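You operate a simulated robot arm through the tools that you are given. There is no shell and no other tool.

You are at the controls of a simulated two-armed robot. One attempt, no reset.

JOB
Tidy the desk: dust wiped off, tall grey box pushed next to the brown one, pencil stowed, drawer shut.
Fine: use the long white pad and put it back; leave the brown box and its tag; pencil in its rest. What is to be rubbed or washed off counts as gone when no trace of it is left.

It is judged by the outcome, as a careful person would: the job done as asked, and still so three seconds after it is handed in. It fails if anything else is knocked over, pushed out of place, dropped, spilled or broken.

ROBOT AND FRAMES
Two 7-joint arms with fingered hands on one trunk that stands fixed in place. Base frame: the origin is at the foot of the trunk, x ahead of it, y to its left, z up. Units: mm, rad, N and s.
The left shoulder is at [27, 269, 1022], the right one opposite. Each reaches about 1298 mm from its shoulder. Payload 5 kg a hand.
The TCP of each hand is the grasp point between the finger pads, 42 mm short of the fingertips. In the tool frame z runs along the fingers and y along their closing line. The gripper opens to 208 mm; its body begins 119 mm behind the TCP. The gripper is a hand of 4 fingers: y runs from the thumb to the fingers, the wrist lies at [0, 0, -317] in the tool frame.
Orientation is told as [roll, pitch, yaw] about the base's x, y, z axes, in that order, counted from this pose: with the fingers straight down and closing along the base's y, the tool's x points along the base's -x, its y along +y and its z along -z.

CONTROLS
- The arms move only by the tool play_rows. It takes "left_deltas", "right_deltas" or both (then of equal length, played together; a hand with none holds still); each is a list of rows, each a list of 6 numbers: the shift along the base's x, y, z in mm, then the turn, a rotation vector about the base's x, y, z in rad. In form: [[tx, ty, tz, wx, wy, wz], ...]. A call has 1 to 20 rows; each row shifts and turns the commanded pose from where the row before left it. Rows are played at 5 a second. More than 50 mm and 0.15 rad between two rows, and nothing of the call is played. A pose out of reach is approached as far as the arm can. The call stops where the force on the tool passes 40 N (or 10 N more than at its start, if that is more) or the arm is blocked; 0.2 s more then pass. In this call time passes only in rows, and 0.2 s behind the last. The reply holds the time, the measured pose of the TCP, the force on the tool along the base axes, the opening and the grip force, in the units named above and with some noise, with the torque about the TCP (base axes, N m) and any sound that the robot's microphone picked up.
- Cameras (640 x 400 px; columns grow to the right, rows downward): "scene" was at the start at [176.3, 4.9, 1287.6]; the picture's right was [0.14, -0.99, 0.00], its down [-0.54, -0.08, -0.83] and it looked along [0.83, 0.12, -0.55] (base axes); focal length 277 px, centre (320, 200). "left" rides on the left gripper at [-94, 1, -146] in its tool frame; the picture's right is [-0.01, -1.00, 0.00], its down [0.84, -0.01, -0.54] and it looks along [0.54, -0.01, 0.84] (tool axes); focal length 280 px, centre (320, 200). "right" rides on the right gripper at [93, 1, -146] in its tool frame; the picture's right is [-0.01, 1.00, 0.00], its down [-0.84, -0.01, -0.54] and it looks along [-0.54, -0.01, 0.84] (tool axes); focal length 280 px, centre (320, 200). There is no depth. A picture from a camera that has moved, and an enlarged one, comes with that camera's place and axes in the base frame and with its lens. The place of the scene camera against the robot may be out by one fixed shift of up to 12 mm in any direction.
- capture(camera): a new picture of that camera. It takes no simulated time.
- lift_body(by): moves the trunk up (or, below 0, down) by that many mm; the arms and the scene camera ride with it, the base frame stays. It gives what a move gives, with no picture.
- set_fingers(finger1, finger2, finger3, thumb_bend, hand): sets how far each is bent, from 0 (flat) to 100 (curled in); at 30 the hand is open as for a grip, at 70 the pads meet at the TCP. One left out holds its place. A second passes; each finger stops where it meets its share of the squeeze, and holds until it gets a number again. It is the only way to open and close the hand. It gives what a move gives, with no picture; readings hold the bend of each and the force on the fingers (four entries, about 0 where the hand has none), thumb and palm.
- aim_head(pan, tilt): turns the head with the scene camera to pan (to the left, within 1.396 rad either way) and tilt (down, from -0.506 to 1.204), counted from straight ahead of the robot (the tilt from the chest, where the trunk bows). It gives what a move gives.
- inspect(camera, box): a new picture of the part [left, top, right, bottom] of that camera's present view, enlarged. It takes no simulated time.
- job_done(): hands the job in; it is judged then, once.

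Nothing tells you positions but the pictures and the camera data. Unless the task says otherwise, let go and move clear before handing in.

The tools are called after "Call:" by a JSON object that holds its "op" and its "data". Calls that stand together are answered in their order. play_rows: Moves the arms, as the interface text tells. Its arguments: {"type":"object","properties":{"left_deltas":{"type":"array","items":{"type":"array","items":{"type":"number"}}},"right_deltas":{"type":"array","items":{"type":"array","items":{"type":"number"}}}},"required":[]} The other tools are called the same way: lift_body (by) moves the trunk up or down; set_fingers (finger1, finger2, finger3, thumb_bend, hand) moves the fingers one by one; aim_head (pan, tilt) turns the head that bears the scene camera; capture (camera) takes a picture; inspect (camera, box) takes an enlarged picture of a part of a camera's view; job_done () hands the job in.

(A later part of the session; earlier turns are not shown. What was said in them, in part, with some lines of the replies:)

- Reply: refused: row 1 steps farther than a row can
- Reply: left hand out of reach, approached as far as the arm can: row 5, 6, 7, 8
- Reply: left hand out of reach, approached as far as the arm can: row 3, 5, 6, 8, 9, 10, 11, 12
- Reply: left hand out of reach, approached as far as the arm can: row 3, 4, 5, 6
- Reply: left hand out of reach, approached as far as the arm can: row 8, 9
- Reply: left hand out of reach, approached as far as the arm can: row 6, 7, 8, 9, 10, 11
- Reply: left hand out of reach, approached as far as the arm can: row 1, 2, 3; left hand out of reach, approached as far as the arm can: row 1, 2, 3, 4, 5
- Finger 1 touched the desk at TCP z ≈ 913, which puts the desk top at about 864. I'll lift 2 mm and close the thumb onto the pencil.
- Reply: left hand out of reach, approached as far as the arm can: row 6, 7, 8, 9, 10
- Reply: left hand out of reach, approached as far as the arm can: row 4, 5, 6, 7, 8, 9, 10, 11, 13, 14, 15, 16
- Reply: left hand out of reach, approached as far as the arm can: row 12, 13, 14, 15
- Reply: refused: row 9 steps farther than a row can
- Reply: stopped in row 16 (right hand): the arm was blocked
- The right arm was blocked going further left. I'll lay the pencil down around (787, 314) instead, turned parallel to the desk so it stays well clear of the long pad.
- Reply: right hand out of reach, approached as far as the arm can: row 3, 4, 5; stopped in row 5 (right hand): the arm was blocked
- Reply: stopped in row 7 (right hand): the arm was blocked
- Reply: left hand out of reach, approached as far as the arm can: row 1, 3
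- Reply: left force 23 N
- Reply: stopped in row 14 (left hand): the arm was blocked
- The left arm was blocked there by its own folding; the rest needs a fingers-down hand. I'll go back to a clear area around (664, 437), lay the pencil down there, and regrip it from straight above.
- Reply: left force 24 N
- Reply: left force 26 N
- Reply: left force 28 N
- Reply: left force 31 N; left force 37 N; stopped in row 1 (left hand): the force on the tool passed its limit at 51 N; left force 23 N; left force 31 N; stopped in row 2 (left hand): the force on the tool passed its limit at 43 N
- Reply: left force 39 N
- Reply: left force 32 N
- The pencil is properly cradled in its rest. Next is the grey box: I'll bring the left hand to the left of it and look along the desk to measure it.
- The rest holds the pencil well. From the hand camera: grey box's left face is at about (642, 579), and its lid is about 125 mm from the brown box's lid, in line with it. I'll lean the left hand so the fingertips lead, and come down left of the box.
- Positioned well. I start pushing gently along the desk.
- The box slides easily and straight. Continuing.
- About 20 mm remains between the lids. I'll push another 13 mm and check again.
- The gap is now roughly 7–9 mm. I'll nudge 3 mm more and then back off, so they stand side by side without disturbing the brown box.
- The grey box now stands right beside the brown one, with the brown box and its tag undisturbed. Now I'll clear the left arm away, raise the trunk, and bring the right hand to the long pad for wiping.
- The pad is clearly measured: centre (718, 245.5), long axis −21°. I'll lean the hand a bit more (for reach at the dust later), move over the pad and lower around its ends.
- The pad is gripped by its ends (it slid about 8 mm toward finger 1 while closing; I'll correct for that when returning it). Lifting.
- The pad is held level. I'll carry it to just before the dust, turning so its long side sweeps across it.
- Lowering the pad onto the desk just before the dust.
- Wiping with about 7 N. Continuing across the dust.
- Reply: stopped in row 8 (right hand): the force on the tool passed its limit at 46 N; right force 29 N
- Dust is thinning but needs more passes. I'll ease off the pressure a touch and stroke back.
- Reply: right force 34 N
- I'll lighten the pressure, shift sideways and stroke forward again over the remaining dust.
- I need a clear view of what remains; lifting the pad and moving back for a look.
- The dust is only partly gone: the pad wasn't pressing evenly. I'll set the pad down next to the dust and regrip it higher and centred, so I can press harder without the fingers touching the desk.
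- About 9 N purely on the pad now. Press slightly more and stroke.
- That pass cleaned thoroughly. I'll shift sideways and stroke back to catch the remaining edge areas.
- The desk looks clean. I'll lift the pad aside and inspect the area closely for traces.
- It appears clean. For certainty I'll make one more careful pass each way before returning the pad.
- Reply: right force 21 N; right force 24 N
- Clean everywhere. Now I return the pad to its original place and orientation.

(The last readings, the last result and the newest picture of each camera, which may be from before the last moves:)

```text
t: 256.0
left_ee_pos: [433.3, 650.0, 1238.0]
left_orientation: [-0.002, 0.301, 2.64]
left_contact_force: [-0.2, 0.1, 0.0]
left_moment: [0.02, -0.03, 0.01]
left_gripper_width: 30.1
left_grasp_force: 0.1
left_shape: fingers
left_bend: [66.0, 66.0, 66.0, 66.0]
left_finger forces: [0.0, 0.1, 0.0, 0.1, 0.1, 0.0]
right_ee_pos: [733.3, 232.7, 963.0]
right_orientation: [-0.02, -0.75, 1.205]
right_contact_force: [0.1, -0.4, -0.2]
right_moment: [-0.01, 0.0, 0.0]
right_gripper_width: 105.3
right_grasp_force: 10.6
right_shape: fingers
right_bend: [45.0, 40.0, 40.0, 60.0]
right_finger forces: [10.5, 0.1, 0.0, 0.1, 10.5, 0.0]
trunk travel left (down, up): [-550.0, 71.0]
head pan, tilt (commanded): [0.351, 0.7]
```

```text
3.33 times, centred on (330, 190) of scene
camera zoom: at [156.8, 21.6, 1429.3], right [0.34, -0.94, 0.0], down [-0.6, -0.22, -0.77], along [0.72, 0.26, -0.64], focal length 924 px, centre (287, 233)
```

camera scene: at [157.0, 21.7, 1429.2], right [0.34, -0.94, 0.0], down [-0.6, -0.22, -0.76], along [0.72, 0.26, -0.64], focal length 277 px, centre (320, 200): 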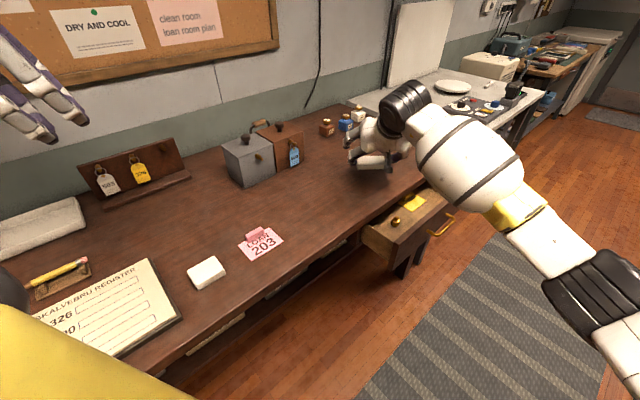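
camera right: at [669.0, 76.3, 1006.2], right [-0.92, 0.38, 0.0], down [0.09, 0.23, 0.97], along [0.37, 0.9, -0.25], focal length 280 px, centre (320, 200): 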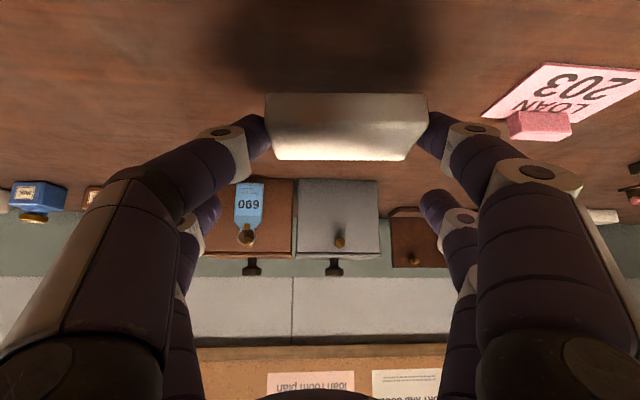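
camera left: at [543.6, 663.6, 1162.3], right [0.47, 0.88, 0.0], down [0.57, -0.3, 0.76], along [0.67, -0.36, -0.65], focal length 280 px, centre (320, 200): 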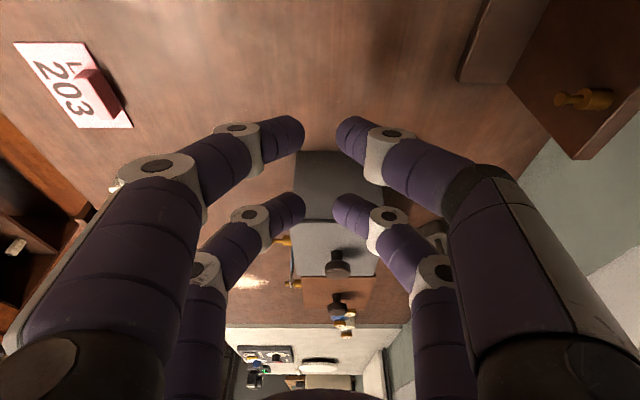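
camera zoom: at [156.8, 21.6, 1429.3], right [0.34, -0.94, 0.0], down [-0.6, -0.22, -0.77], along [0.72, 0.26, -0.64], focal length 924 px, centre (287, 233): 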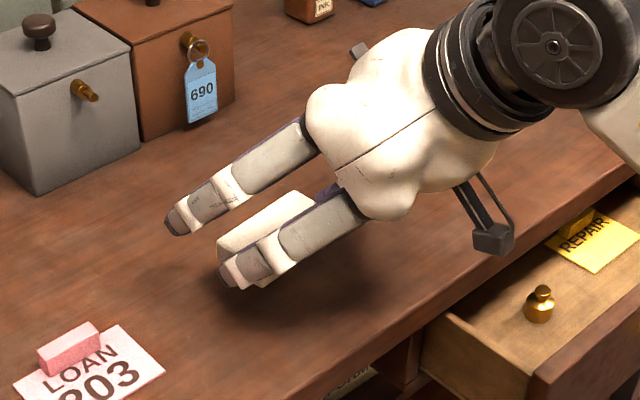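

The computed placement is within 4 mm; I'll correct that and lower the pad.

Call:
{"op": "play_rows", "data": {"right_deltas": [[0.6, 3.8, -15, 0, 0, 0], [0, 0, -12, 0, 0, 0], [0, 0, -6, 0, 0, 0], [0, 0, -3, 0, 0, 0], [0, 0, -2, 0, 0, 0]]}}

Call:
{"op": "capture", "data": {"camera": "right"}}

```text
t: 257.2
left_ee_pos: [433.6, 650.5, 1238.7]
left_orientation: [-0.001, 0.299, 2.64]
left_contact_force: [-0.8, -0.7, 1.2]
left_moment: [0.06, -0.03, 0.01]
left_gripper_width: 30.3
left_grasp_force: 0.0
left_shape: fingers
left_bend: [66.0, 66.0, 66.0, 66.0]
left_finger forces: [0.1, 0.1, 0.0, 0.0, 0.0, 0.1]
right_ee_pos: [734.2, 235.0, 924.1]
right_orientation: [-0.018, -0.752, 1.202]
right_contact_force: [0.1, -0.7, 1.8]
right_moment: [0.02, -0.02, 0.0]
right_gripper_width: 105.2
right_grasp_force: 10.1
right_shape: fingers
right_bend: [45.0, 40.0, 40.0, 60.0]
right_finger forces: [10.6, 0.0, 0.0, 0.1, 10.6, 0.0]
trunk travel left (down, up): [-550.0, 71.0]
head pan, tilt (commanded): [0.351, 0.7]
```

```text
taken
camera right: at [669.3, 79.8, 967.7], right [-0.92, 0.38, 0.0], down [0.09, 0.23, 0.97], along [0.37, 0.89, -0.25], focal length 280 px, centre (320, 200)
```

right: 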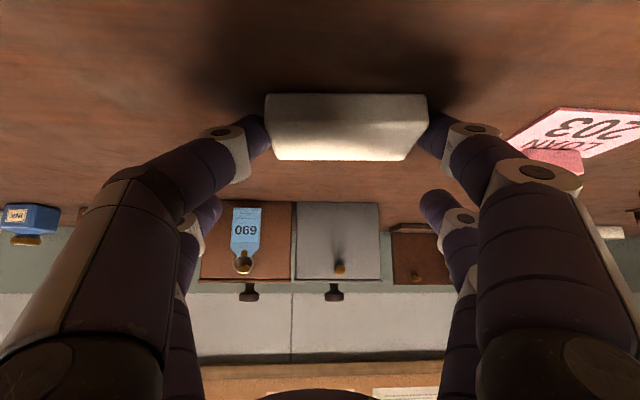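

Call:
{"op": "play_rows", "data": {"right_deltas": [[0, 0, -1, 0, 0, 0]]}}

Call:
{"op": "set_fingers", "data": {"hand": "right", "finger1": 43, "thumb_bend": 50}}

Call:
{"op": "capture", "data": {"camera": "right"}}

```text
t: 257.6
left_ee_pos: [434.6, 649.9, 1238.4]
left_orientation: [-0.001, 0.3, 2.642]
left_contact_force: [-0.4, -0.7, 0.7]
left_moment: [-0.03, 0.04, -0.03]
left_gripper_width: 30.1
left_grasp_force: 0.1
left_shape: fingers
left_bend: [66.0, 66.0, 66.0, 66.0]
left_finger forces: [0.0, 0.0, 0.0, 0.0, 0.0, 0.0]
right_ee_pos: [735.0, 235.5, 924.8]
right_orientation: [-0.021, -0.752, 1.202]
right_contact_force: [-0.1, -1.1, 3.6]
right_moment: [0.03, 0.12, 0.09]
right_gripper_width: 105.0
right_grasp_force: 11.8
right_shape: fingers
right_bend: [45.0, 40.0, 40.0, 60.0]
right_finger forces: [12.6, 0.1, 0.1, 0.0, 10.7, 0.0]
trunk travel left (down, up): [-550.0, 71.0]
head pan, tilt (commanded): [0.351, 0.7]
```

```text
t: 258.6
left_ee_pos: [433.0, 649.7, 1236.8]
left_orientation: [-0.002, 0.302, 2.64]
left_contact_force: [-0.1, 0.0, 0.2]
left_moment: [0.02, 0.01, -0.02]
left_gripper_width: 30.4
left_grasp_force: 0.0
left_shape: fingers
left_bend: [66.0, 66.0, 66.0, 66.0]
left_finger forces: [0.0, 0.0, 0.0, 0.0, 0.0, 0.0]
right_ee_pos: [734.0, 235.3, 923.5]
right_orientation: [-0.018, -0.75, 1.202]
right_contact_force: [0.6, -0.6, 2.7]
right_moment: [0.06, 0.1, -0.01]
right_gripper_width: 130.7
right_grasp_force: 1.3
right_shape: fingers
right_bend: [43.0, 40.0, 40.0, 50.0]
right_finger forces: [1.5, 0.1, 0.0, 0.0, 0.0, 0.0]
trunk travel left (down, up): [-550.0, 71.0]
head pan, tilt (commanded): [0.351, 0.7]
```

```text
taken
camera right: at [669.3, 80.0, 967.1], right [-0.92, 0.38, 0.0], down [0.09, 0.23, 0.97], along [0.37, 0.89, -0.25], focal length 280 px, centre (320, 200)
```

right: 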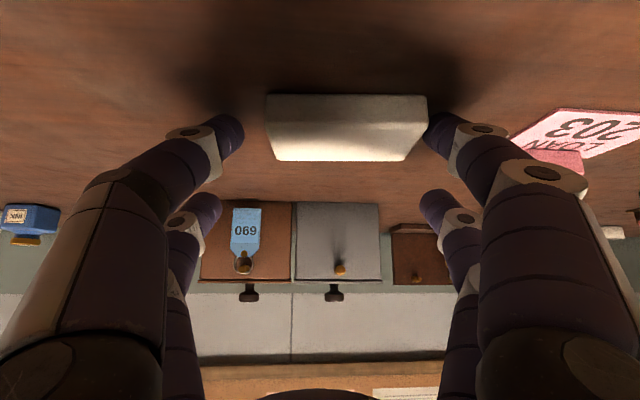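

Call:
{"op": "play_rows", "data": {"right_deltas": [[-5.6, 2.2, 1, 0, 0, 0], [0, 0, 10, 0, 0, 0], [0, 0, 25, 0, 0, 0], [0, 0, 40, 0, 0, 0], [0, 0, 40, 0, 0, 0], [-5, -30, 25, 0, 0, 0]]}}

Call:
{"op": "capture", "data": {"camera": "right"}}

Call:
{"op": "inspect", "data": {"camera": "right", "box": [240, 0, 420, 110]}}

```text
t: 260.0
left_ee_pos: [433.1, 649.2, 1237.2]
left_orientation: [-0.003, 0.299, 2.639]
left_contact_force: [0.4, -0.2, 0.2]
left_moment: [0.14, 0.02, 0.0]
left_gripper_width: 30.0
left_grasp_force: 0.1
left_shape: fingers
left_bend: [66.0, 66.0, 66.0, 66.0]
left_finger forces: [0.0, 0.1, 0.0, 0.0, 0.0, 0.1]
right_ee_pos: [722.5, 206.3, 1063.2]
right_orientation: [-0.018, -0.751, 1.201]
right_contact_force: [0.5, -0.6, -0.8]
right_moment: [0.14, -0.08, -0.01]
right_gripper_width: 131.3
right_grasp_force: 0.0
right_shape: fingers
right_bend: [43.0, 40.0, 40.0, 50.0]
right_finger forces: [0.0, 0.0, 0.0, 0.1, 0.0, 0.1]
trunk travel left (down, up): [-550.0, 71.0]
head pan, tilt (commanded): [0.351, 0.7]
```

```text
taken
camera right: at [657.7, 50.6, 1107.3], right [-0.92, 0.38, 0.0], down [0.09, 0.23, 0.97], along [0.37, 0.89, -0.25], focal length 280 px, centre (320, 200)
```

right: 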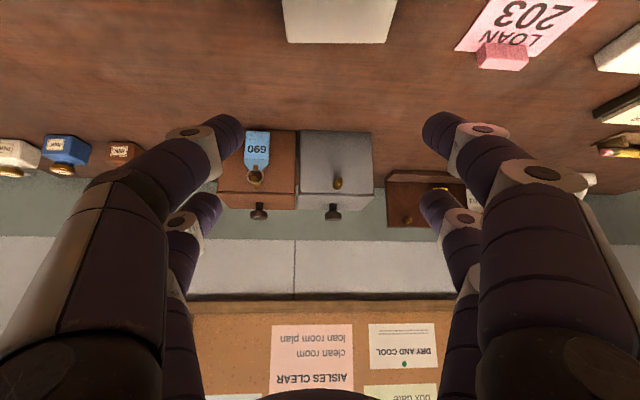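

```text
3.56 times, centred on (330, 55) of right
camera zoom: at [657.7, 50.6, 1107.3], right [-0.92, 0.38, 0.0], down [0.09, 0.23, 0.97], along [0.37, 0.89, -0.25], focal length 997 px, centre (284, 716)
```

zoom: 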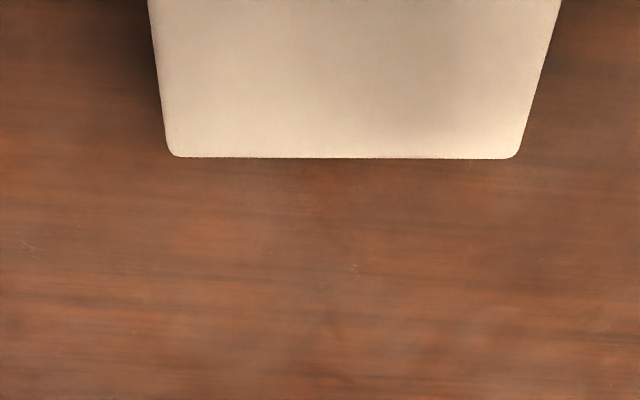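

The pad is back within about 2 mm of where it was. Last is the drawer; I'll move the right hand out in front and look at it.

Call:
{"op": "play_rows", "data": {"right_deltas": [[-5, -45, 5, 0, 0, 0], [-5, -48, 0, 0, 0, 0], [-5, -48, 0, 0, 0, 0], [-5, -48, 0, 0, 0, 0], [-5, -48, 0, 0, 0, 0], [-5, -48, 0, 0, 0, 0], [-5, -48, 0, 0, 0, 0], [-5, -48, 0, 0, 0, 0], [-5, -48, 0, 0, 0, 0]]}}

Call:
{"op": "aim_head", "data": {"pan": 0.0, "tilt": 0.8}}

Call:
{"op": "capture", "data": {"camera": "scene"}}

Call:
{"op": "capture", "data": {"camera": "right"}}

```text
t: 262.0
left_ee_pos: [432.8, 649.7, 1238.9]
left_orientation: [-0.004, 0.3, 2.64]
left_contact_force: [-1.2, -0.9, 1.3]
left_moment: [0.15, -0.04, 0.05]
left_gripper_width: 30.2
left_grasp_force: 0.0
left_shape: fingers
left_bend: [66.0, 66.0, 66.0, 66.0]
left_finger forces: [0.0, 0.0, 0.0, 0.0, 0.0, 0.0]
right_ee_pos: [676.9, -222.5, 1068.6]
right_orientation: [-0.02, -0.751, 1.203]
right_contact_force: [0.6, -0.1, -0.7]
right_moment: [0.02, 0.02, 0.01]
right_gripper_width: 131.3
right_grasp_force: 0.2
right_shape: fingers
right_bend: [43.0, 40.0, 40.0, 50.0]
right_finger forces: [0.1, 0.0, 0.0, 0.0, 0.0, 0.1]
trunk travel left (down, up): [-550.0, 71.0]
head pan, tilt (commanded): [0.351, 0.7]
```

```text
t: 262.8
left_ee_pos: [434.1, 649.1, 1237.8]
left_orientation: [-0.001, 0.301, 2.64]
left_contact_force: [0.0, 0.2, -0.3]
left_moment: [0.01, 0.04, -0.01]
left_gripper_width: 30.1
left_grasp_force: 0.0
left_shape: fingers
left_bend: [66.0, 66.0, 66.0, 66.0]
left_finger forces: [0.1, 0.0, 0.1, 0.0, 0.0, 0.1]
right_ee_pos: [677.1, -222.0, 1068.1]
right_orientation: [-0.02, -0.751, 1.202]
right_contact_force: [0.3, -0.3, 0.2]
right_moment: [0.03, -0.01, 0.02]
right_gripper_width: 131.4
right_grasp_force: 0.1
right_shape: fingers
right_bend: [43.0, 40.0, 40.0, 50.0]
right_finger forces: [0.1, 0.1, 0.0, 0.0, 0.0, 0.0]
trunk travel left (down, up): [-550.0, 71.0]
head pan, tilt (commanded): [0.0, 0.799]
```

```text
taken
camera scene: at [158.1, -7.7, 1421.0], right [0.0, -1.0, 0.0], down [-0.72, 0.0, -0.7], along [0.7, 0.0, -0.72], focal length 277 px, centre (320, 200)
```

scene: 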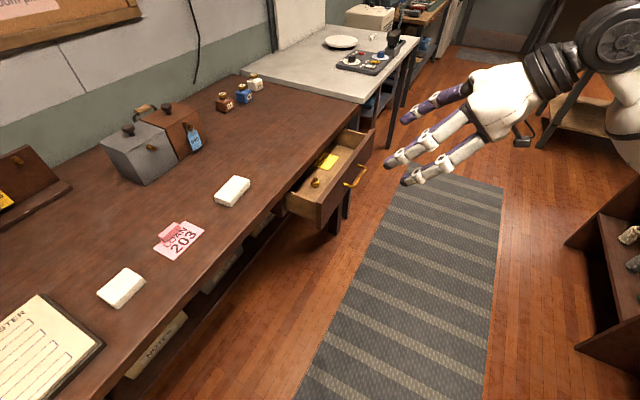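

```text
taken
camera right: at [612.5, -377.6, 1111.9], right [-0.92, 0.38, 0.0], down [0.09, 0.23, 0.97], along [0.37, 0.89, -0.25], focal length 280 px, centre (320, 200)
```

right: 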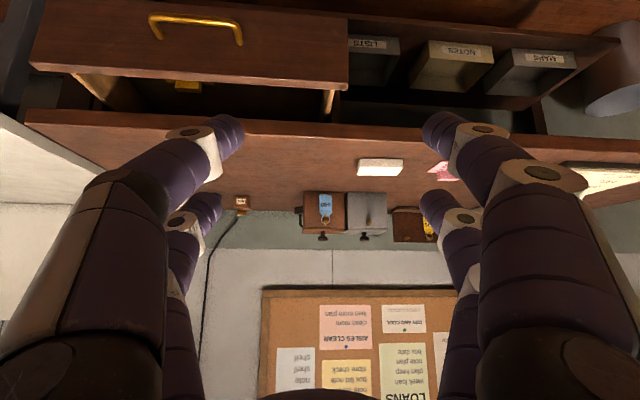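

The drawer front spans from about (708, −10) to (1110, −220) with the handle at its middle. I'll close the fingers somewhat and come down in front of the panel just left of the handle to push it shut along the drawer's direction.

Call:
{"op": "set_fingers", "data": {"hand": "right", "finger1": 66, "finger2": 66, "finger3": 66, "thumb_bend": 66}}

Call:
{"op": "play_rows", "data": {"right_deltas": [[10.5, 5, -30, 0, 0, -0.07], [10.5, 5, -33, 0, 0, -0.07], [10.5, 7, -33, 0, 0, 0], [10.5, 7, -33, 0, 0, 0], [10.5, 7, -33, 0, 0, 0], [10.5, 7, -33, 0, 0, 0], [10.5, 7, -33, 0, 0, 0], [10.5, 7, -33, 0, 0, 0]]}}

Call:
{"op": "capture", "data": {"camera": "right"}}

Call:
{"op": "capture", "data": {"camera": "scene"}}

```text
t: 263.8
left_ee_pos: [433.8, 649.9, 1237.6]
left_orientation: [-0.002, 0.3, 2.642]
left_contact_force: [0.0, 0.1, 0.3]
left_moment: [0.0, -0.02, 0.02]
left_gripper_width: 30.2
left_grasp_force: 0.1
left_shape: fingers
left_bend: [66.0, 66.0, 66.0, 66.0]
left_finger forces: [0.0, 0.0, 0.1, 0.1, 0.0, 0.0]
right_ee_pos: [678.0, -222.7, 1068.5]
right_orientation: [-0.02, -0.749, 1.203]
right_contact_force: [0.8, 0.7, -0.8]
right_moment: [-0.04, 0.01, 0.01]
right_gripper_width: 30.5
right_grasp_force: 0.0
right_shape: fingers
right_bend: [66.0, 66.0, 66.0, 66.0]
right_finger forces: [0.1, 0.0, 0.0, 0.0, 0.1, 0.0]
trunk travel left (down, up): [-550.0, 71.0]
head pan, tilt (commanded): [0.0, 0.799]
```

```text
t: 265.6
left_ee_pos: [433.5, 650.2, 1238.7]
left_orientation: [-0.002, 0.3, 2.642]
left_contact_force: [0.8, -0.2, 0.3]
left_moment: [0.01, 0.07, -0.03]
left_gripper_width: 30.1
left_grasp_force: 0.0
left_shape: fingers
left_bend: [66.0, 66.0, 66.0, 66.0]
left_finger forces: [0.1, 0.0, 0.0, 0.1, 0.0, 0.0]
right_ee_pos: [763.6, -168.7, 806.3]
right_orientation: [-0.018, -0.751, 1.064]
right_contact_force: [0.4, -0.2, 0.7]
right_moment: [0.01, 0.12, 0.08]
right_gripper_width: 30.7
right_grasp_force: 0.0
right_shape: fingers
right_bend: [66.0, 66.0, 66.0, 66.0]
right_finger forces: [0.0, 0.1, 0.1, 0.1, 0.1, 0.0]
trunk travel left (down, up): [-550.0, 71.0]
head pan, tilt (commanded): [0.0, 0.799]
```

```text
taken
camera right: at [677.5, -314.0, 849.1], right [-0.86, 0.51, 0.0], down [0.12, 0.22, 0.97], along [0.49, 0.83, -0.25], focal length 280 px, centre (320, 200)
```

right: 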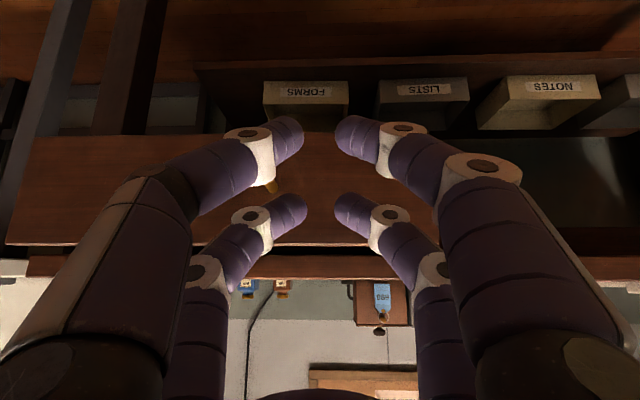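

```text
taken
camera scene: at [158.3, -7.8, 1420.9], right [0.0, -1.0, 0.0], down [-0.72, 0.0, -0.7], along [0.7, 0.0, -0.72], focal length 277 px, centre (320, 200)
```

scene: 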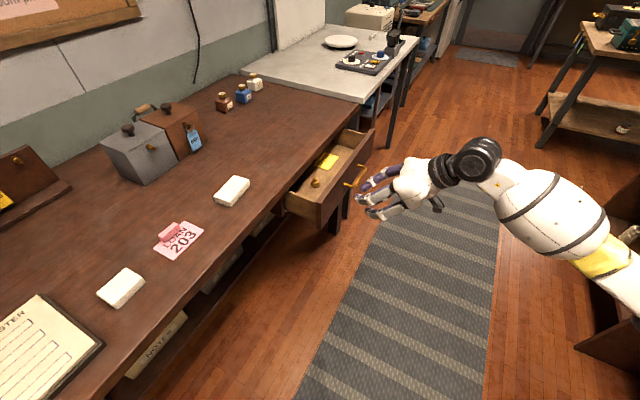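

Well placed. Moving in and starting to push the drawer.

Call:
{"op": "play_rows", "data": {"right_deltas": [[7.3, 13.1, 0, 0, 0, 0], [7.3, 13.1, 0, 0, 0, 0], [7.3, 13.1, 0, 0, 0, 0], [4.8, 8.7, 0, 0, 0, 0], [4.8, 8.7, 0, 0, 0, 0], [4.8, 8.7, 0, 0, 0, 0]]}}

Call:
{"op": "capture", "data": {"camera": "right"}}

Call:
{"op": "inspect", "data": {"camera": "scene", "box": [250, 100, 450, 250]}}

```text
t: 267.0
left_ee_pos: [434.2, 649.9, 1238.3]
left_orientation: [-0.001, 0.301, 2.641]
left_contact_force: [0.1, -0.2, 0.0]
left_moment: [-0.04, 0.04, 0.01]
left_gripper_width: 30.2
left_grasp_force: 0.0
left_shape: fingers
left_bend: [66.0, 66.0, 66.0, 66.0]
left_finger forces: [0.0, 0.0, 0.0, 0.0, 0.0, 0.0]
right_ee_pos: [799.4, -104.8, 808.2]
right_orientation: [-0.019, -0.75, 1.062]
right_contact_force: [-0.7, 0.9, 0.5]
right_moment: [0.0, -0.02, -0.01]
right_gripper_width: 30.5
right_grasp_force: 0.0
right_shape: fingers
right_bend: [66.0, 66.0, 66.0, 66.0]
right_finger forces: [0.0, 0.1, 0.0, 0.0, 0.1, 0.0]
trunk travel left (down, up): [-550.0, 71.0]
head pan, tilt (commanded): [0.0, 0.799]
```

```text
taken
camera right: at [712.9, -249.1, 850.9], right [-0.86, 0.51, 0.0], down [0.12, 0.22, 0.97], along [0.49, 0.83, -0.25], focal length 280 px, centre (320, 200)
```

right: 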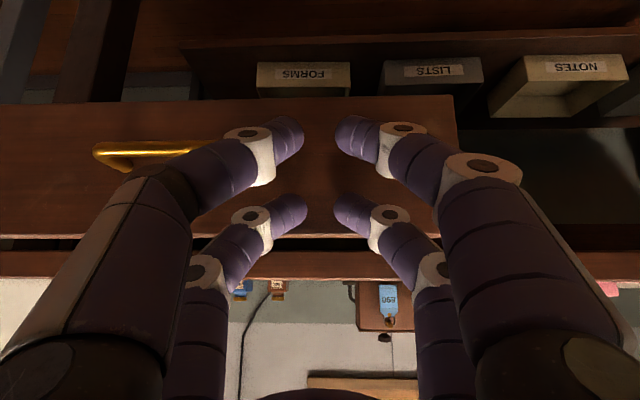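

```text
2.67 times, centred on (350, 175) of scene
camera zoom: at [158.1, -7.5, 1420.9], right [0.0, -1.0, 0.0], down [-0.72, 0.0, -0.7], along [0.7, 0.0, -0.72], focal length 739 px, centre (240, 267)
```

zoom: 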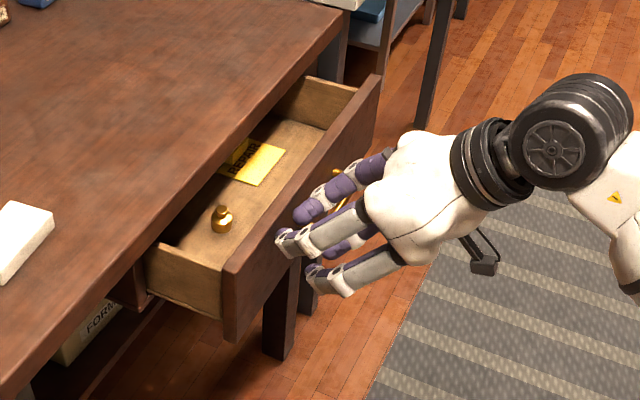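

Call:
{"op": "play_rows", "data": {"right_deltas": [[3.9, 7, 0, 0, 0, 0], [3.9, 7, 0, 0, 0, 0], [3.9, 7, 0, 0, 0, 0], [3.9, 7, 0, 0, 0, 0], [3.9, 7, 0, 0, 0, 0], [3.9, 7, 0, 0, 0, 0], [3.9, 7, 0, 0, 0, 0]]}}

Call:
{"op": "inspect", "data": {"camera": "scene", "box": [250, 100, 450, 250]}}

```text
t: 268.6
left_ee_pos: [432.7, 649.2, 1236.7]
left_orientation: [-0.003, 0.301, 2.64]
left_contact_force: [-0.5, 0.5, 0.2]
left_moment: [-0.05, -0.03, 0.0]
left_gripper_width: 30.1
left_grasp_force: 0.1
left_shape: fingers
left_bend: [66.0, 66.0, 66.0, 66.0]
left_finger forces: [0.1, 0.0, 0.1, 0.0, 0.0, 0.0]
right_ee_pos: [825.1, -54.2, 808.5]
right_orientation: [-0.019, -0.75, 1.063]
right_contact_force: [-0.5, 0.1, -0.4]
right_moment: [-0.02, 0.04, 0.01]
right_gripper_width: 30.6
right_grasp_force: 0.0
right_shape: fingers
right_bend: [66.0, 66.0, 66.0, 66.0]
right_finger forces: [0.1, 0.1, 0.0, 0.0, 0.0, 0.0]
trunk travel left (down, up): [-550.0, 71.0]
head pan, tilt (commanded): [0.0, 0.799]
```

```text
2.67 times, centred on (350, 175) of scene
camera zoom: at [157.9, -7.4, 1420.9], right [0.0, -1.0, 0.0], down [-0.72, 0.0, -0.7], along [0.7, 0.0, -0.72], focal length 739 px, centre (240, 267)
```

zoom: 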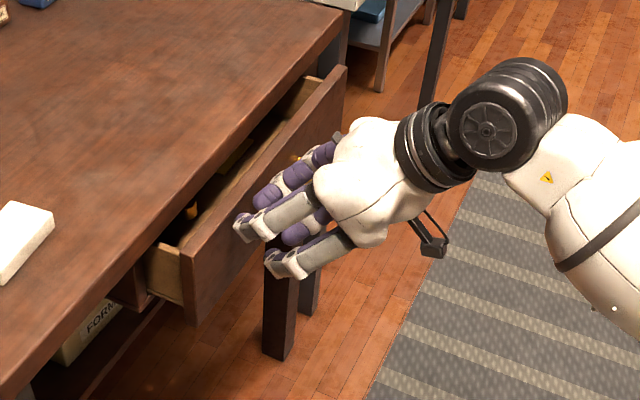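

The drawer slides easily. Continuing gently until it stops.

Call:
{"op": "play_rows", "data": {"right_deltas": [[3.4, 6.1, 0, 0, 0, 0], [3.4, 6.1, 0, 0, 0, 0], [3.4, 6.1, 0, 0, 0, 0], [2.9, 5.2, 0, 0, 0, 0], [2.9, 5.2, 0, 0, 0, 0]]}}

Call:
{"op": "inspect", "data": {"camera": "scene", "box": [250, 100, 450, 250]}}

Call:
{"op": "capture", "data": {"camera": "right"}}

```text
t: 269.8
left_ee_pos: [434.3, 650.3, 1238.8]
left_orientation: [-0.001, 0.301, 2.641]
left_contact_force: [0.0, 0.3, -0.3]
left_moment: [-0.02, 0.01, -0.02]
left_gripper_width: 30.4
left_grasp_force: 0.1
left_shape: fingers
left_bend: [66.0, 66.0, 66.0, 66.0]
left_finger forces: [0.0, 0.0, 0.0, 0.1, 0.0, 0.0]
right_ee_pos: [843.3, -25.9, 807.8]
right_orientation: [-0.02, -0.75, 1.065]
right_contact_force: [0.2, 0.0, 0.6]
right_moment: [-0.01, -0.02, -0.01]
right_gripper_width: 30.4
right_grasp_force: 0.0
right_shape: fingers
right_bend: [66.0, 66.0, 66.0, 66.0]
right_finger forces: [0.1, 0.0, 0.0, 0.0, 0.1, 0.0]
trunk travel left (down, up): [-550.0, 71.0]
head pan, tilt (commanded): [0.0, 0.799]
```

```text
2.67 times, centred on (350, 175) of scene
camera zoom: at [157.8, -7.5, 1421.0], right [0.0, -1.0, 0.0], down [-0.72, 0.0, -0.7], along [0.7, 0.0, -0.72], focal length 739 px, centre (240, 267)
```

zoom: 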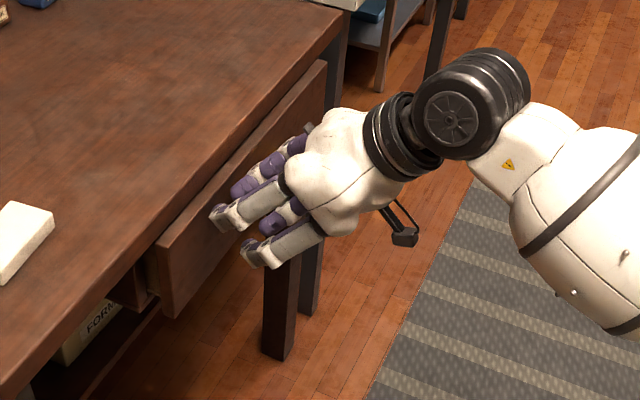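

```text
taken
camera right: at [756.0, -170.7, 851.8], right [-0.86, 0.51, 0.0], down [0.12, 0.22, 0.97], along [0.49, 0.83, -0.25], focal length 280 px, centre (320, 200)
```

right: 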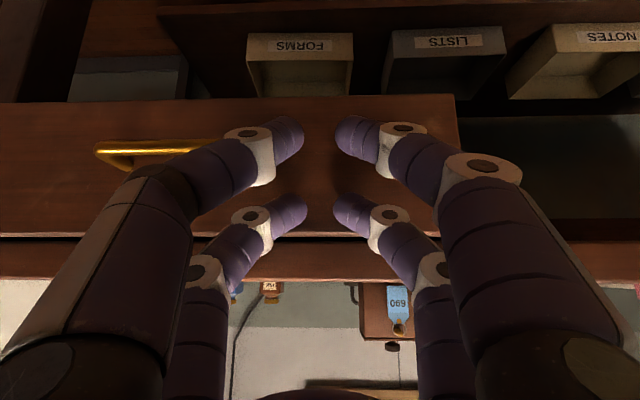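

Call:
{"op": "play_rows", "data": {"right_deltas": [[2, 3.5, 0, 0, 0, 0], [2, 3.5, 0, 0, 0, 0], [2, 3.5, 0, 0, 0, 0], [2, 3.5, 0, 0, 0, 0]]}}

Call:
{"op": "inspect", "data": {"camera": "scene", "box": [250, 100, 450, 250]}}

Call:
{"op": "play_rows", "data": {"right_deltas": [[1.5, 2.6, 0, 0, 0, 0], [1.5, 2.6, 0, 0, 0, 0], [1.5, 2.6, 0, 0, 0, 0]]}}

Call:
{"op": "inspect", "data": {"camera": "scene", "box": [250, 100, 450, 250]}}

```text
t: 270.8
left_ee_pos: [433.5, 650.5, 1237.7]
left_orientation: [-0.002, 0.302, 2.642]
left_contact_force: [-0.4, 0.1, 0.0]
left_moment: [-0.01, 0.0, -0.01]
left_gripper_width: 30.0
left_grasp_force: 0.1
left_shape: fingers
left_bend: [66.0, 66.0, 66.0, 66.0]
left_finger forces: [0.0, 0.0, 0.0, 0.0, 0.1, 0.1]
right_ee_pos: [851.3, -11.4, 809.6]
right_orientation: [-0.019, -0.751, 1.062]
right_contact_force: [-1.0, -0.2, 0.5]
right_moment: [-0.01, -0.03, -0.05]
right_gripper_width: 30.3
right_grasp_force: 0.0
right_shape: fingers
right_bend: [66.0, 66.0, 66.0, 66.0]
right_finger forces: [0.0, 0.1, 0.1, 0.0, 0.0, 0.1]
trunk travel left (down, up): [-550.0, 71.0]
head pan, tilt (commanded): [0.0, 0.799]
```

```text
2.67 times, centred on (350, 175) of scene
camera zoom: at [157.9, -7.6, 1421.0], right [0.0, -1.0, 0.0], down [-0.72, 0.0, -0.7], along [0.7, 0.0, -0.72], focal length 739 px, centre (240, 267)
```

zoom: 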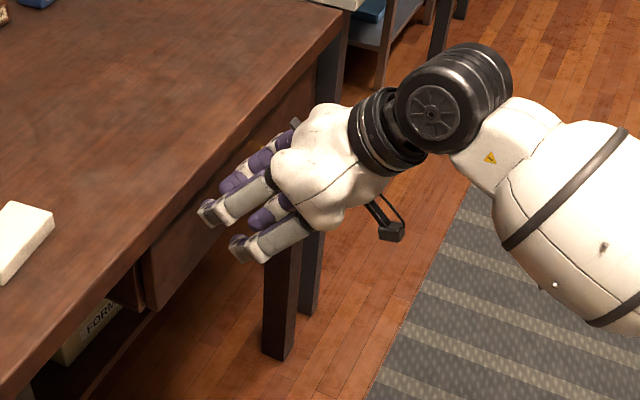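

```text
t: 271.6
left_ee_pos: [433.6, 650.4, 1236.7]
left_orientation: [-0.003, 0.3, 2.641]
left_contact_force: [-0.1, -0.3, -1.4]
left_moment: [0.0, 0.03, 0.01]
left_gripper_width: 30.4
left_grasp_force: 0.1
left_shape: fingers
left_bend: [66.0, 66.0, 66.0, 66.0]
left_finger forces: [0.1, 0.0, 0.0, 0.0, 0.0, 0.0]
right_ee_pos: [854.0, -5.0, 808.2]
right_orientation: [-0.019, -0.751, 1.06]
right_contact_force: [-0.6, 0.6, -0.8]
right_moment: [-0.01, 0.0, 0.0]
right_gripper_width: 29.9
right_grasp_force: 0.0
right_shape: fingers
right_bend: [66.0, 66.0, 66.0, 66.0]
right_finger forces: [0.0, 0.2, 0.0, 0.0, 0.0, 0.0]
trunk travel left (down, up): [-550.0, 71.0]
head pan, tilt (commanded): [0.0, 0.799]
```

```text
2.67 times, centred on (350, 175) of scene
camera zoom: at [157.8, -7.7, 1421.0], right [0.0, -1.0, 0.0], down [-0.72, 0.0, -0.7], along [0.7, 0.0, -0.72], focal length 739 px, centre (240, 267)
```

zoom: 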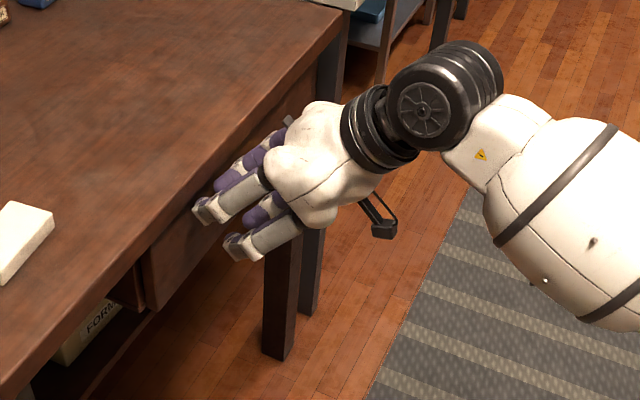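

Call:
{"op": "play_rows", "data": {"right_deltas": [[1.5, 2.6, 0, 0, 0, 0], [1.5, 2.6, 0, 0, 0, 0], [1.5, 2.6, 0, 0, 0, 0]]}}

Call:
{"op": "capture", "data": {"camera": "right"}}

Call:
{"op": "inspect", "data": {"camera": "scene", "box": [270, 150, 370, 220]}}

```text
t: 272.3
left_ee_pos: [433.5, 649.7, 1238.9]
left_orientation: [-0.002, 0.304, 2.639]
left_contact_force: [-0.7, 1.1, -0.1]
left_moment: [-0.07, -0.03, -0.01]
left_gripper_width: 29.9
left_grasp_force: 0.1
left_shape: fingers
left_bend: [66.0, 66.0, 66.0, 66.0]
left_finger forces: [0.0, 0.1, 0.0, 0.0, 0.0, 0.0]
right_ee_pos: [856.3, -3.1, 806.4]
right_orientation: [-0.015, -0.74, 1.059]
right_contact_force: [-19.1, -21.0, 3.8]
right_moment: [0.12, 0.15, 0.82]
right_gripper_width: 30.6
right_grasp_force: 13.9
right_shape: fingers
right_bend: [66.0, 65.0, 66.0, 66.0]
right_finger forces: [0.0, 26.1, 1.4, 0.0, 0.1, 0.0]
trunk travel left (down, up): [-550.0, 71.0]
head pan, tilt (commanded): [0.0, 0.799]
stopped in row 3 (right hand): the force on the tool passed its limit at 44 N (the readings are from after the stop); the commanded pose is now the measured one
```

```text
taken
camera right: at [770.2, -148.2, 851.4], right [-0.86, 0.51, 0.0], down [0.13, 0.22, 0.97], along [0.49, 0.83, -0.26], focal length 280 px, centre (320, 200)
```

right: 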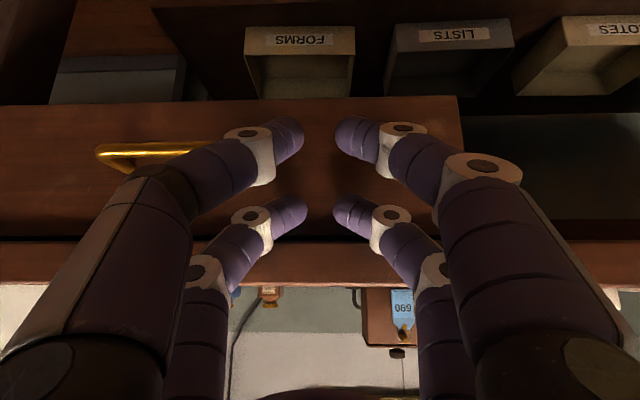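

```text
5.71 times, centred on (320, 185) of scene
camera zoom: at [156.7, -8.4, 1421.1], right [0.0, -1.0, 0.0], down [-0.72, 0.0, -0.7], along [0.7, 0.0, -0.72], focal length 1583 px, centre (320, 286)
```

zoom: 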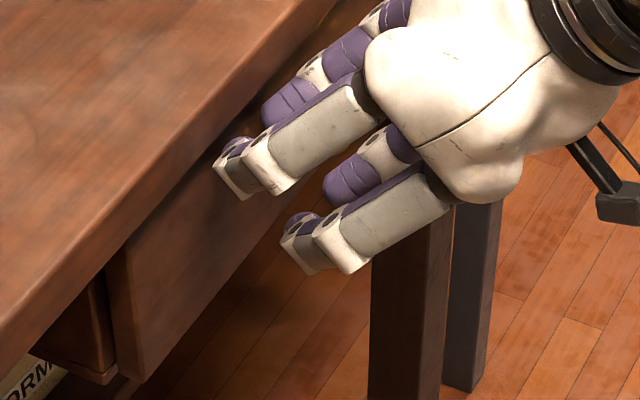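

The drawer has hit firm resistance. I'll back off and check whether it is fully shut.

Call:
{"op": "play_rows", "data": {"right_deltas": [[-5, -9, 0, 0, 0, 0], [-10, -18, 0, 0, 0, 0], [-15, -26, 0, 0, 0, 0], [-15, -26, 0, 0, 0, 0], [-20, -35, 0, 0, 0, 0], [-20, -40, 0, 0, 0, 0], [-20, -40, 0, 0, 0, 0]]}}

Call:
{"op": "capture", "data": {"camera": "right"}}

Call:
{"op": "inspect", "data": {"camera": "scene", "box": [250, 80, 450, 250]}}

```text
t: 273.9
left_ee_pos: [432.3, 650.4, 1238.8]
left_orientation: [-0.003, 0.301, 2.64]
left_contact_force: [1.1, -0.6, 1.5]
left_moment: [0.12, -0.02, 0.03]
left_gripper_width: 30.5
left_grasp_force: 0.1
left_shape: fingers
left_bend: [66.0, 66.0, 66.0, 66.0]
left_finger forces: [0.0, 0.0, 0.0, 0.0, 0.0, 0.0]
right_ee_pos: [750.8, -195.6, 808.6]
right_orientation: [-0.017, -0.745, 1.064]
right_contact_force: [-1.4, 1.0, 0.3]
right_moment: [-0.05, 0.01, 0.0]
right_gripper_width: 30.3
right_grasp_force: 0.0
right_shape: fingers
right_bend: [66.0, 66.0, 66.0, 66.0]
right_finger forces: [0.0, 0.0, 0.0, 0.0, 0.1, 0.0]
trunk travel left (down, up): [-550.0, 71.0]
head pan, tilt (commanded): [0.0, 0.799]
```

```text
taken
camera right: at [665.0, -341.1, 851.7], right [-0.86, 0.51, 0.0], down [0.13, 0.22, 0.97], along [0.49, 0.83, -0.25], focal length 280 px, centre (320, 200)
```

right: 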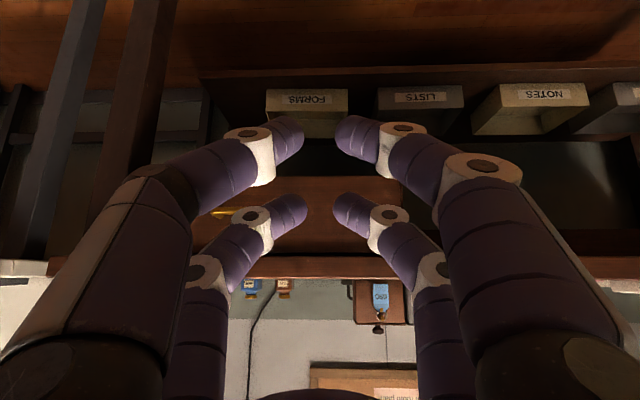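

```text
2.35 times, centred on (350, 165) of scene
camera zoom: at [157.9, -8.3, 1421.1], right [0.0, -1.0, 0.0], down [-0.72, 0.0, -0.7], along [0.7, 0.0, -0.72], focal length 652 px, centre (249, 282)
```

zoom: 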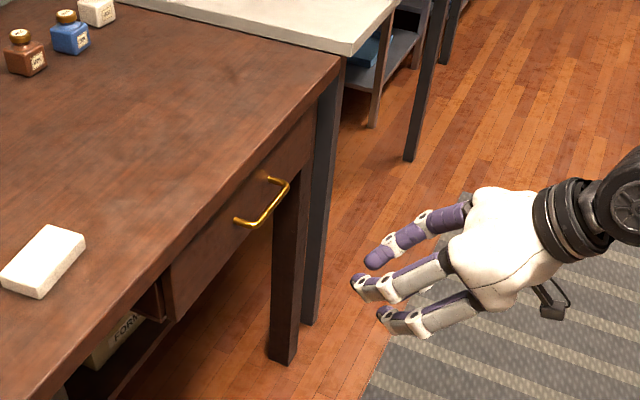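

Call:
{"op": "inspect", "data": {"camera": "scene", "box": [285, 140, 375, 215]}}

Call:
{"op": "inspect", "data": {"camera": "scene", "box": [280, 180, 330, 225]}}

Call:
{"op": "inspect", "data": {"camera": "right", "box": [180, 90, 500, 290]}}

```text
5.33 times, centred on (330, 178) of scene
camera zoom: at [157.9, -8.3, 1421.1], right [0.0, -1.0, 0.0], down [-0.72, 0.0, -0.7], along [0.7, 0.0, -0.72], focal length 1478 px, centre (267, 320)
```

zoom: 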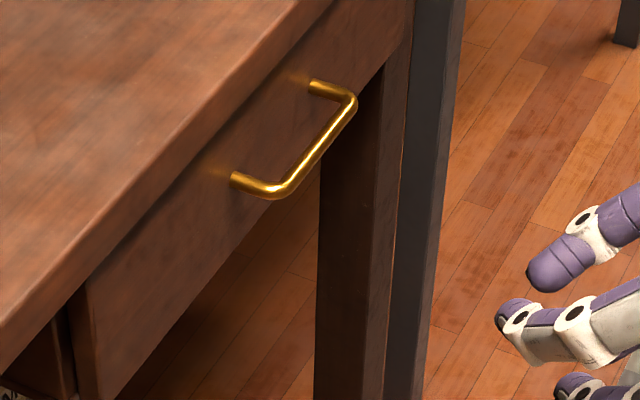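

```text
8.89 times, centred on (305, 202) of scene
camera zoom: at [157.9, -8.3, 1421.1], right [0.0, -1.0, 0.0], down [-0.72, 0.0, -0.7], along [0.7, 0.0, -0.72], focal length 2463 px, centre (453, 178)
```

zoom: 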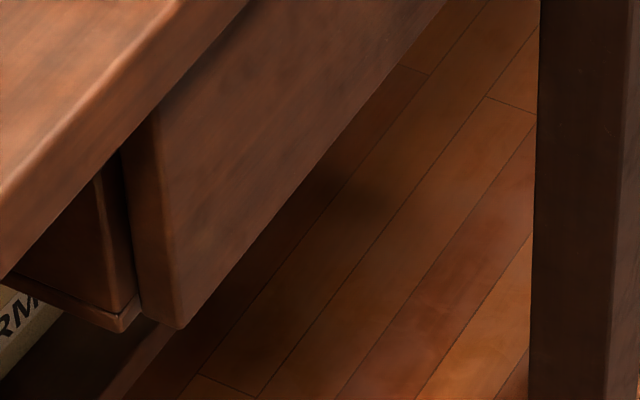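

```text
2.00 times, centred on (340, 190) of right
camera zoom: at [665.0, -341.1, 851.7], right [-0.86, 0.51, 0.0], down [0.13, 0.22, 0.97], along [0.49, 0.83, -0.25], focal length 561 px, centre (280, 220)
```

zoom: 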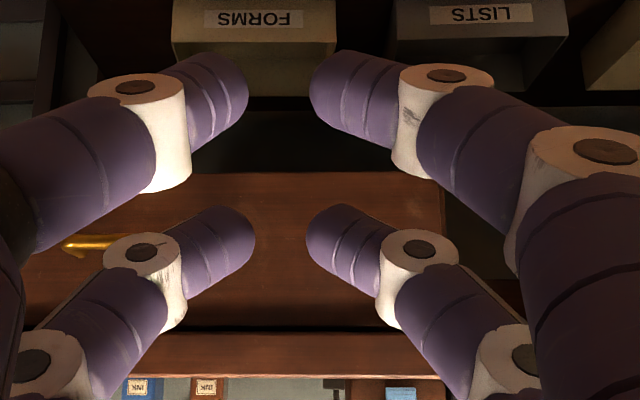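

The drawer front sits tight against the carcass: it's shut. I'll bring the right hand clear and do a full final check of the desk.

Call:
{"op": "play_rows", "data": {"right_deltas": [[-12, -20, 30, 0, 0, 0], [-12, -20, 40, 0, 0, 0], [-12, -20, 40, 0, 0, 0], [-12, -20, 40, 0, 0, 0], [-12, -20, 40, 0, 0, 0], [-12, -20, 40, 0, 0, 0]]}}

Call:
{"op": "aim_head", "data": {"pan": 0.35, "tilt": 0.7}}

Call:
{"op": "capture", "data": {"camera": "scene"}}

Call:
{"op": "inspect", "data": {"camera": "scene", "box": [340, 130, 420, 190]}}

Call:
{"op": "inspect", "data": {"camera": "scene", "box": [180, 100, 340, 260]}}

Call:
{"op": "inspect", "data": {"camera": "scene", "box": [0, 130, 200, 330]}}

```text
t: 275.3
left_ee_pos: [432.4, 650.7, 1238.7]
left_orientation: [-0.003, 0.3, 2.64]
left_contact_force: [-1.5, 0.3, -0.4]
left_moment: [0.0, -0.12, 0.04]
left_gripper_width: 30.0
left_grasp_force: 0.0
left_shape: fingers
left_bend: [66.0, 66.0, 66.0, 66.0]
left_finger forces: [0.0, 0.0, 0.0, 0.0, 0.0, 0.0]
right_ee_pos: [675.2, -315.2, 1037.5]
right_orientation: [-0.018, -0.746, 1.062]
right_contact_force: [-1.5, 1.5, -1.0]
right_moment: [-0.04, -0.05, -0.07]
right_gripper_width: 30.2
right_grasp_force: 0.1
right_shape: fingers
right_bend: [66.0, 66.0, 66.0, 66.0]
right_finger forces: [0.0, 0.1, 0.0, 0.0, 0.1, 0.0]
trunk travel left (down, up): [-550.0, 71.0]
head pan, tilt (commanded): [0.0, 0.799]
```

```text
t: 276.1
left_ee_pos: [432.8, 650.2, 1237.2]
left_orientation: [-0.003, 0.299, 2.641]
left_contact_force: [0.3, -0.5, 0.3]
left_moment: [0.02, 0.01, -0.01]
left_gripper_width: 30.0
left_grasp_force: 0.0
left_shape: fingers
left_bend: [66.0, 66.0, 66.0, 66.0]
left_finger forces: [0.0, 0.0, 0.0, 0.0, 0.0, 0.0]
right_ee_pos: [678.0, -316.6, 1035.1]
right_orientation: [-0.019, -0.746, 1.062]
right_contact_force: [-1.8, 0.9, -0.2]
right_moment: [0.02, 0.05, 0.02]
right_gripper_width: 30.4
right_grasp_force: 0.1
right_shape: fingers
right_bend: [66.0, 66.0, 66.0, 66.0]
right_finger forces: [0.0, 0.0, 0.0, 0.1, 0.0, 0.1]
trunk travel left (down, up): [-550.0, 71.0]
head pan, tilt (commanded): [0.351, 0.7]
```

```text
taken
camera scene: at [157.2, 21.5, 1429.2], right [0.34, -0.94, 0.0], down [-0.61, -0.22, -0.76], along [0.72, 0.26, -0.64], focal length 277 px, centre (320, 200)
```

scene: 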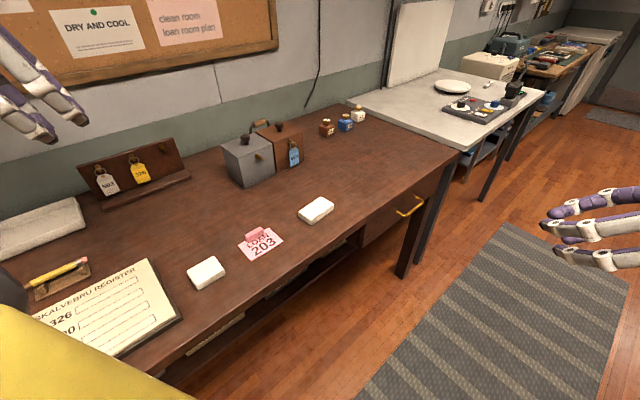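

```text
6.67 times, centred on (380, 160) of scene
camera zoom: at [157.2, 21.5, 1429.2], right [0.34, -0.94, 0.0], down [-0.61, -0.22, -0.76], along [0.72, 0.26, -0.64], focal length 1847 px, centre (-80, 467)
```

zoom: 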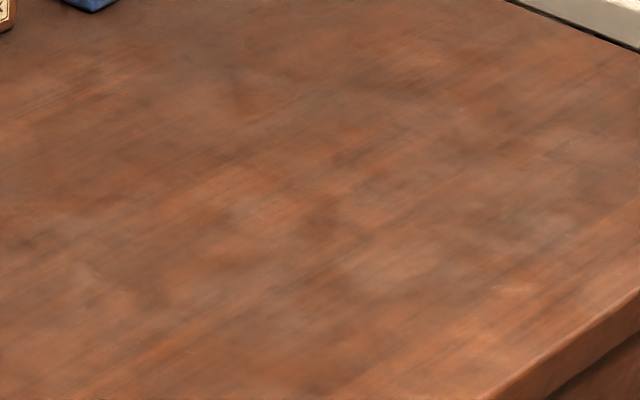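

```text
2.50 times, centred on (260, 180) of scene
camera zoom: at [157.2, 21.5, 1429.2], right [0.34, -0.94, 0.0], down [-0.61, -0.22, -0.76], along [0.72, 0.26, -0.64], focal length 693 px, centre (470, 250)
```

zoom: 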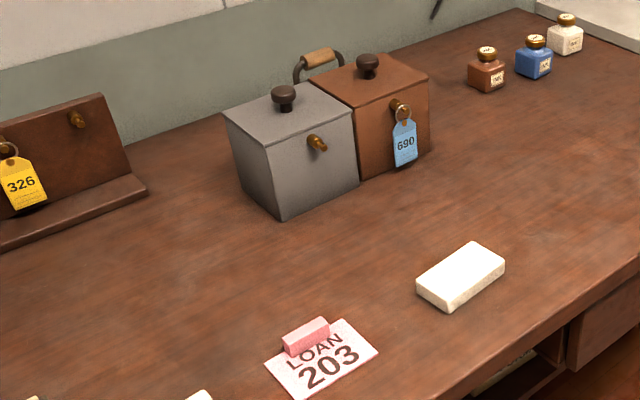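

```text
2.00 times, centred on (100, 230) of scene
camera zoom: at [157.2, 21.5, 1429.2], right [0.34, -0.94, 0.0], down [-0.61, -0.22, -0.76], along [0.72, 0.26, -0.64], focal length 554 px, centre (760, 140)
```

zoom: 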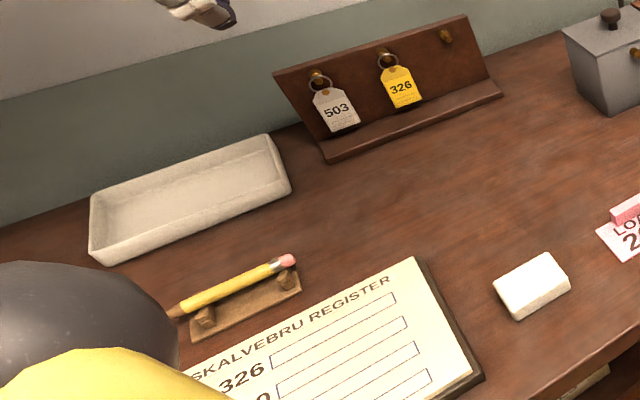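

Everything looks in order. One last close look at the pencil in its rest and at the drawer edge.

Call:
{"op": "inspect", "data": {"camera": "scene", "box": [20, 240, 110, 310]}}

Call:
{"op": "inspect", "data": {"camera": "scene", "box": [330, 160, 460, 270]}}

Call:
{"op": "inspect", "data": {"camera": "left", "box": [180, 0, 460, 200]}}

```text
5.71 times, centred on (65, 275) of scene
camera zoom: at [157.2, 21.5, 1429.2], right [0.34, -0.94, 0.0], down [-0.61, -0.22, -0.76], along [0.72, 0.26, -0.64], focal length 1583 px, centre (1777, -229)
```

zoom: 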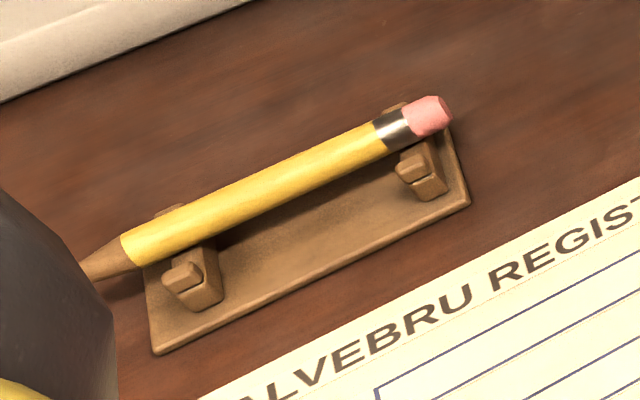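

```text
3.64 times, centred on (395, 215) of scene
camera zoom: at [157.2, 21.5, 1429.2], right [0.34, -0.94, 0.0], down [-0.61, -0.22, -0.76], along [0.72, 0.26, -0.64], focal length 1008 px, centre (47, 146)
```

zoom: 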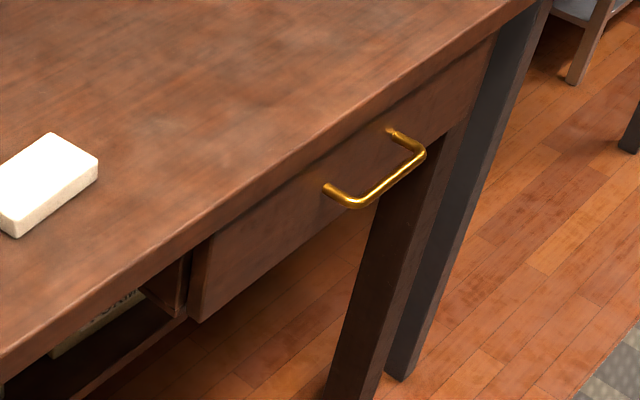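

```text
2.00 times, centred on (320, 100) of left
camera zoom: at [317.2, 711.6, 1350.1], right [0.47, 0.88, 0.0], down [0.57, -0.3, 0.76], along [0.67, -0.36, -0.65], focal length 561 px, centre (320, 400)
```

zoom: 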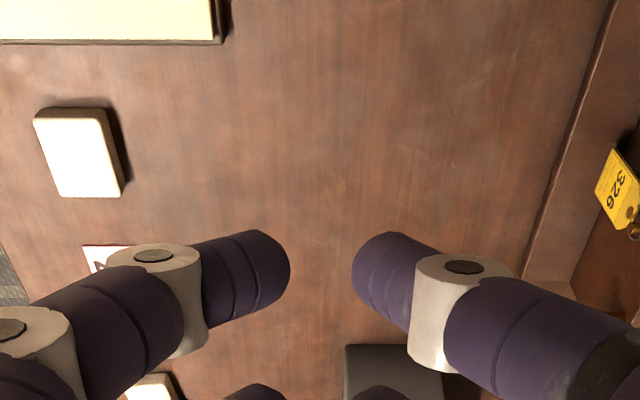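

The pencil is cradled between the prongs and the drawer is flush under the desktop. A final high-zoom check of the wiped area for any grain left.

Call:
{"op": "inspect", "data": {"camera": "scene", "box": [346, 150, 370, 175]}}

Call:
{"op": "inspect", "data": {"camera": "scene", "box": [364, 150, 390, 175]}}

```text
16.00 times, centred on (358, 162) of scene
camera zoom: at [157.2, 21.5, 1429.2], right [0.34, -0.94, 0.0], down [-0.61, -0.22, -0.76], along [0.72, 0.26, -0.64], focal length 4434 px, centre (-288, 800)
```

zoom: 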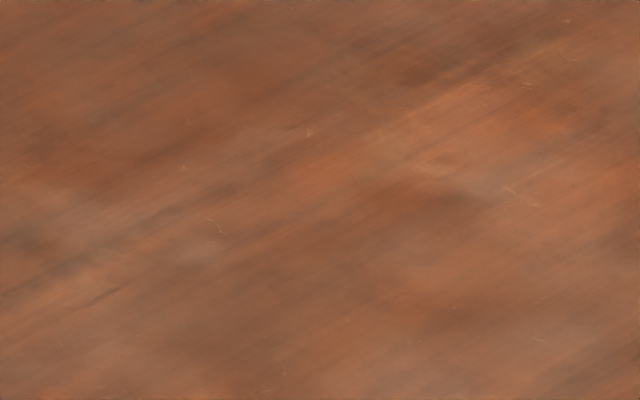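

```text
16.00 times, centred on (377, 162) of scene
camera zoom: at [157.2, 21.5, 1429.2], right [0.34, -0.94, 0.0], down [-0.61, -0.22, -0.76], along [0.72, 0.26, -0.64], focal length 4434 px, centre (-592, 800)
```

zoom: 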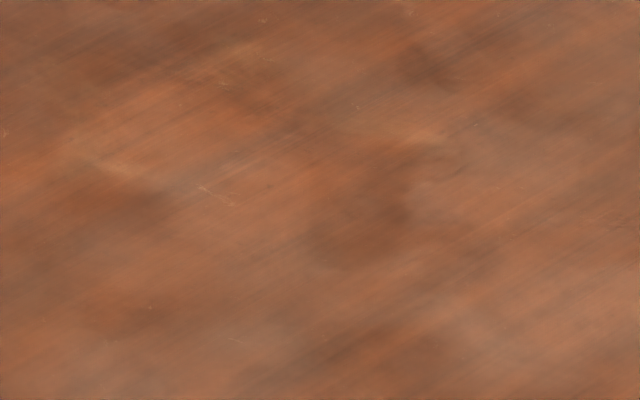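

The wiped area shows only wood grain. The long pad is back in place, the grey box stands beside the untouched brown one, the pencil is in its rest, and the drawer is shut. Both hands are clear, so I'm handing in.

Call:
{"op": "job_done", "data": {}}

```text
The job is handed in.
```

I've handed in the job, and every part of it is done as far as the cameras show. I don't have the judging result.

- **Dust:** wiped off with the long white pad. A close-up of the area shows only wood grain.
- **Pad:** put back within about 3 mm of where it started, at nearly the same angle.
- **Grey box:** slid along the desk until its lid sits a few millimetres at most from the brown box's lid. The brown box and its 690 tag did not move in the pictures.
- **Pencil:** lies in its rest, between the front and back prongs of both posts.
- **Drawer:** pushed in until it stopped hard. The front now sits tight against the desk, under the top.

Two things were less than clean along the way:

- **Pencil moves:** I set the pencil down and picked it up again several times before placing it, because each arm could reach only part of the desk.
- **Hard contacts:** the fingers pressed on the desk with up to 51 N and on the drawer with 44 N at its stop. I saw no damage or shifted items in the final pictures.

Both hands are empty and clear of the desk.
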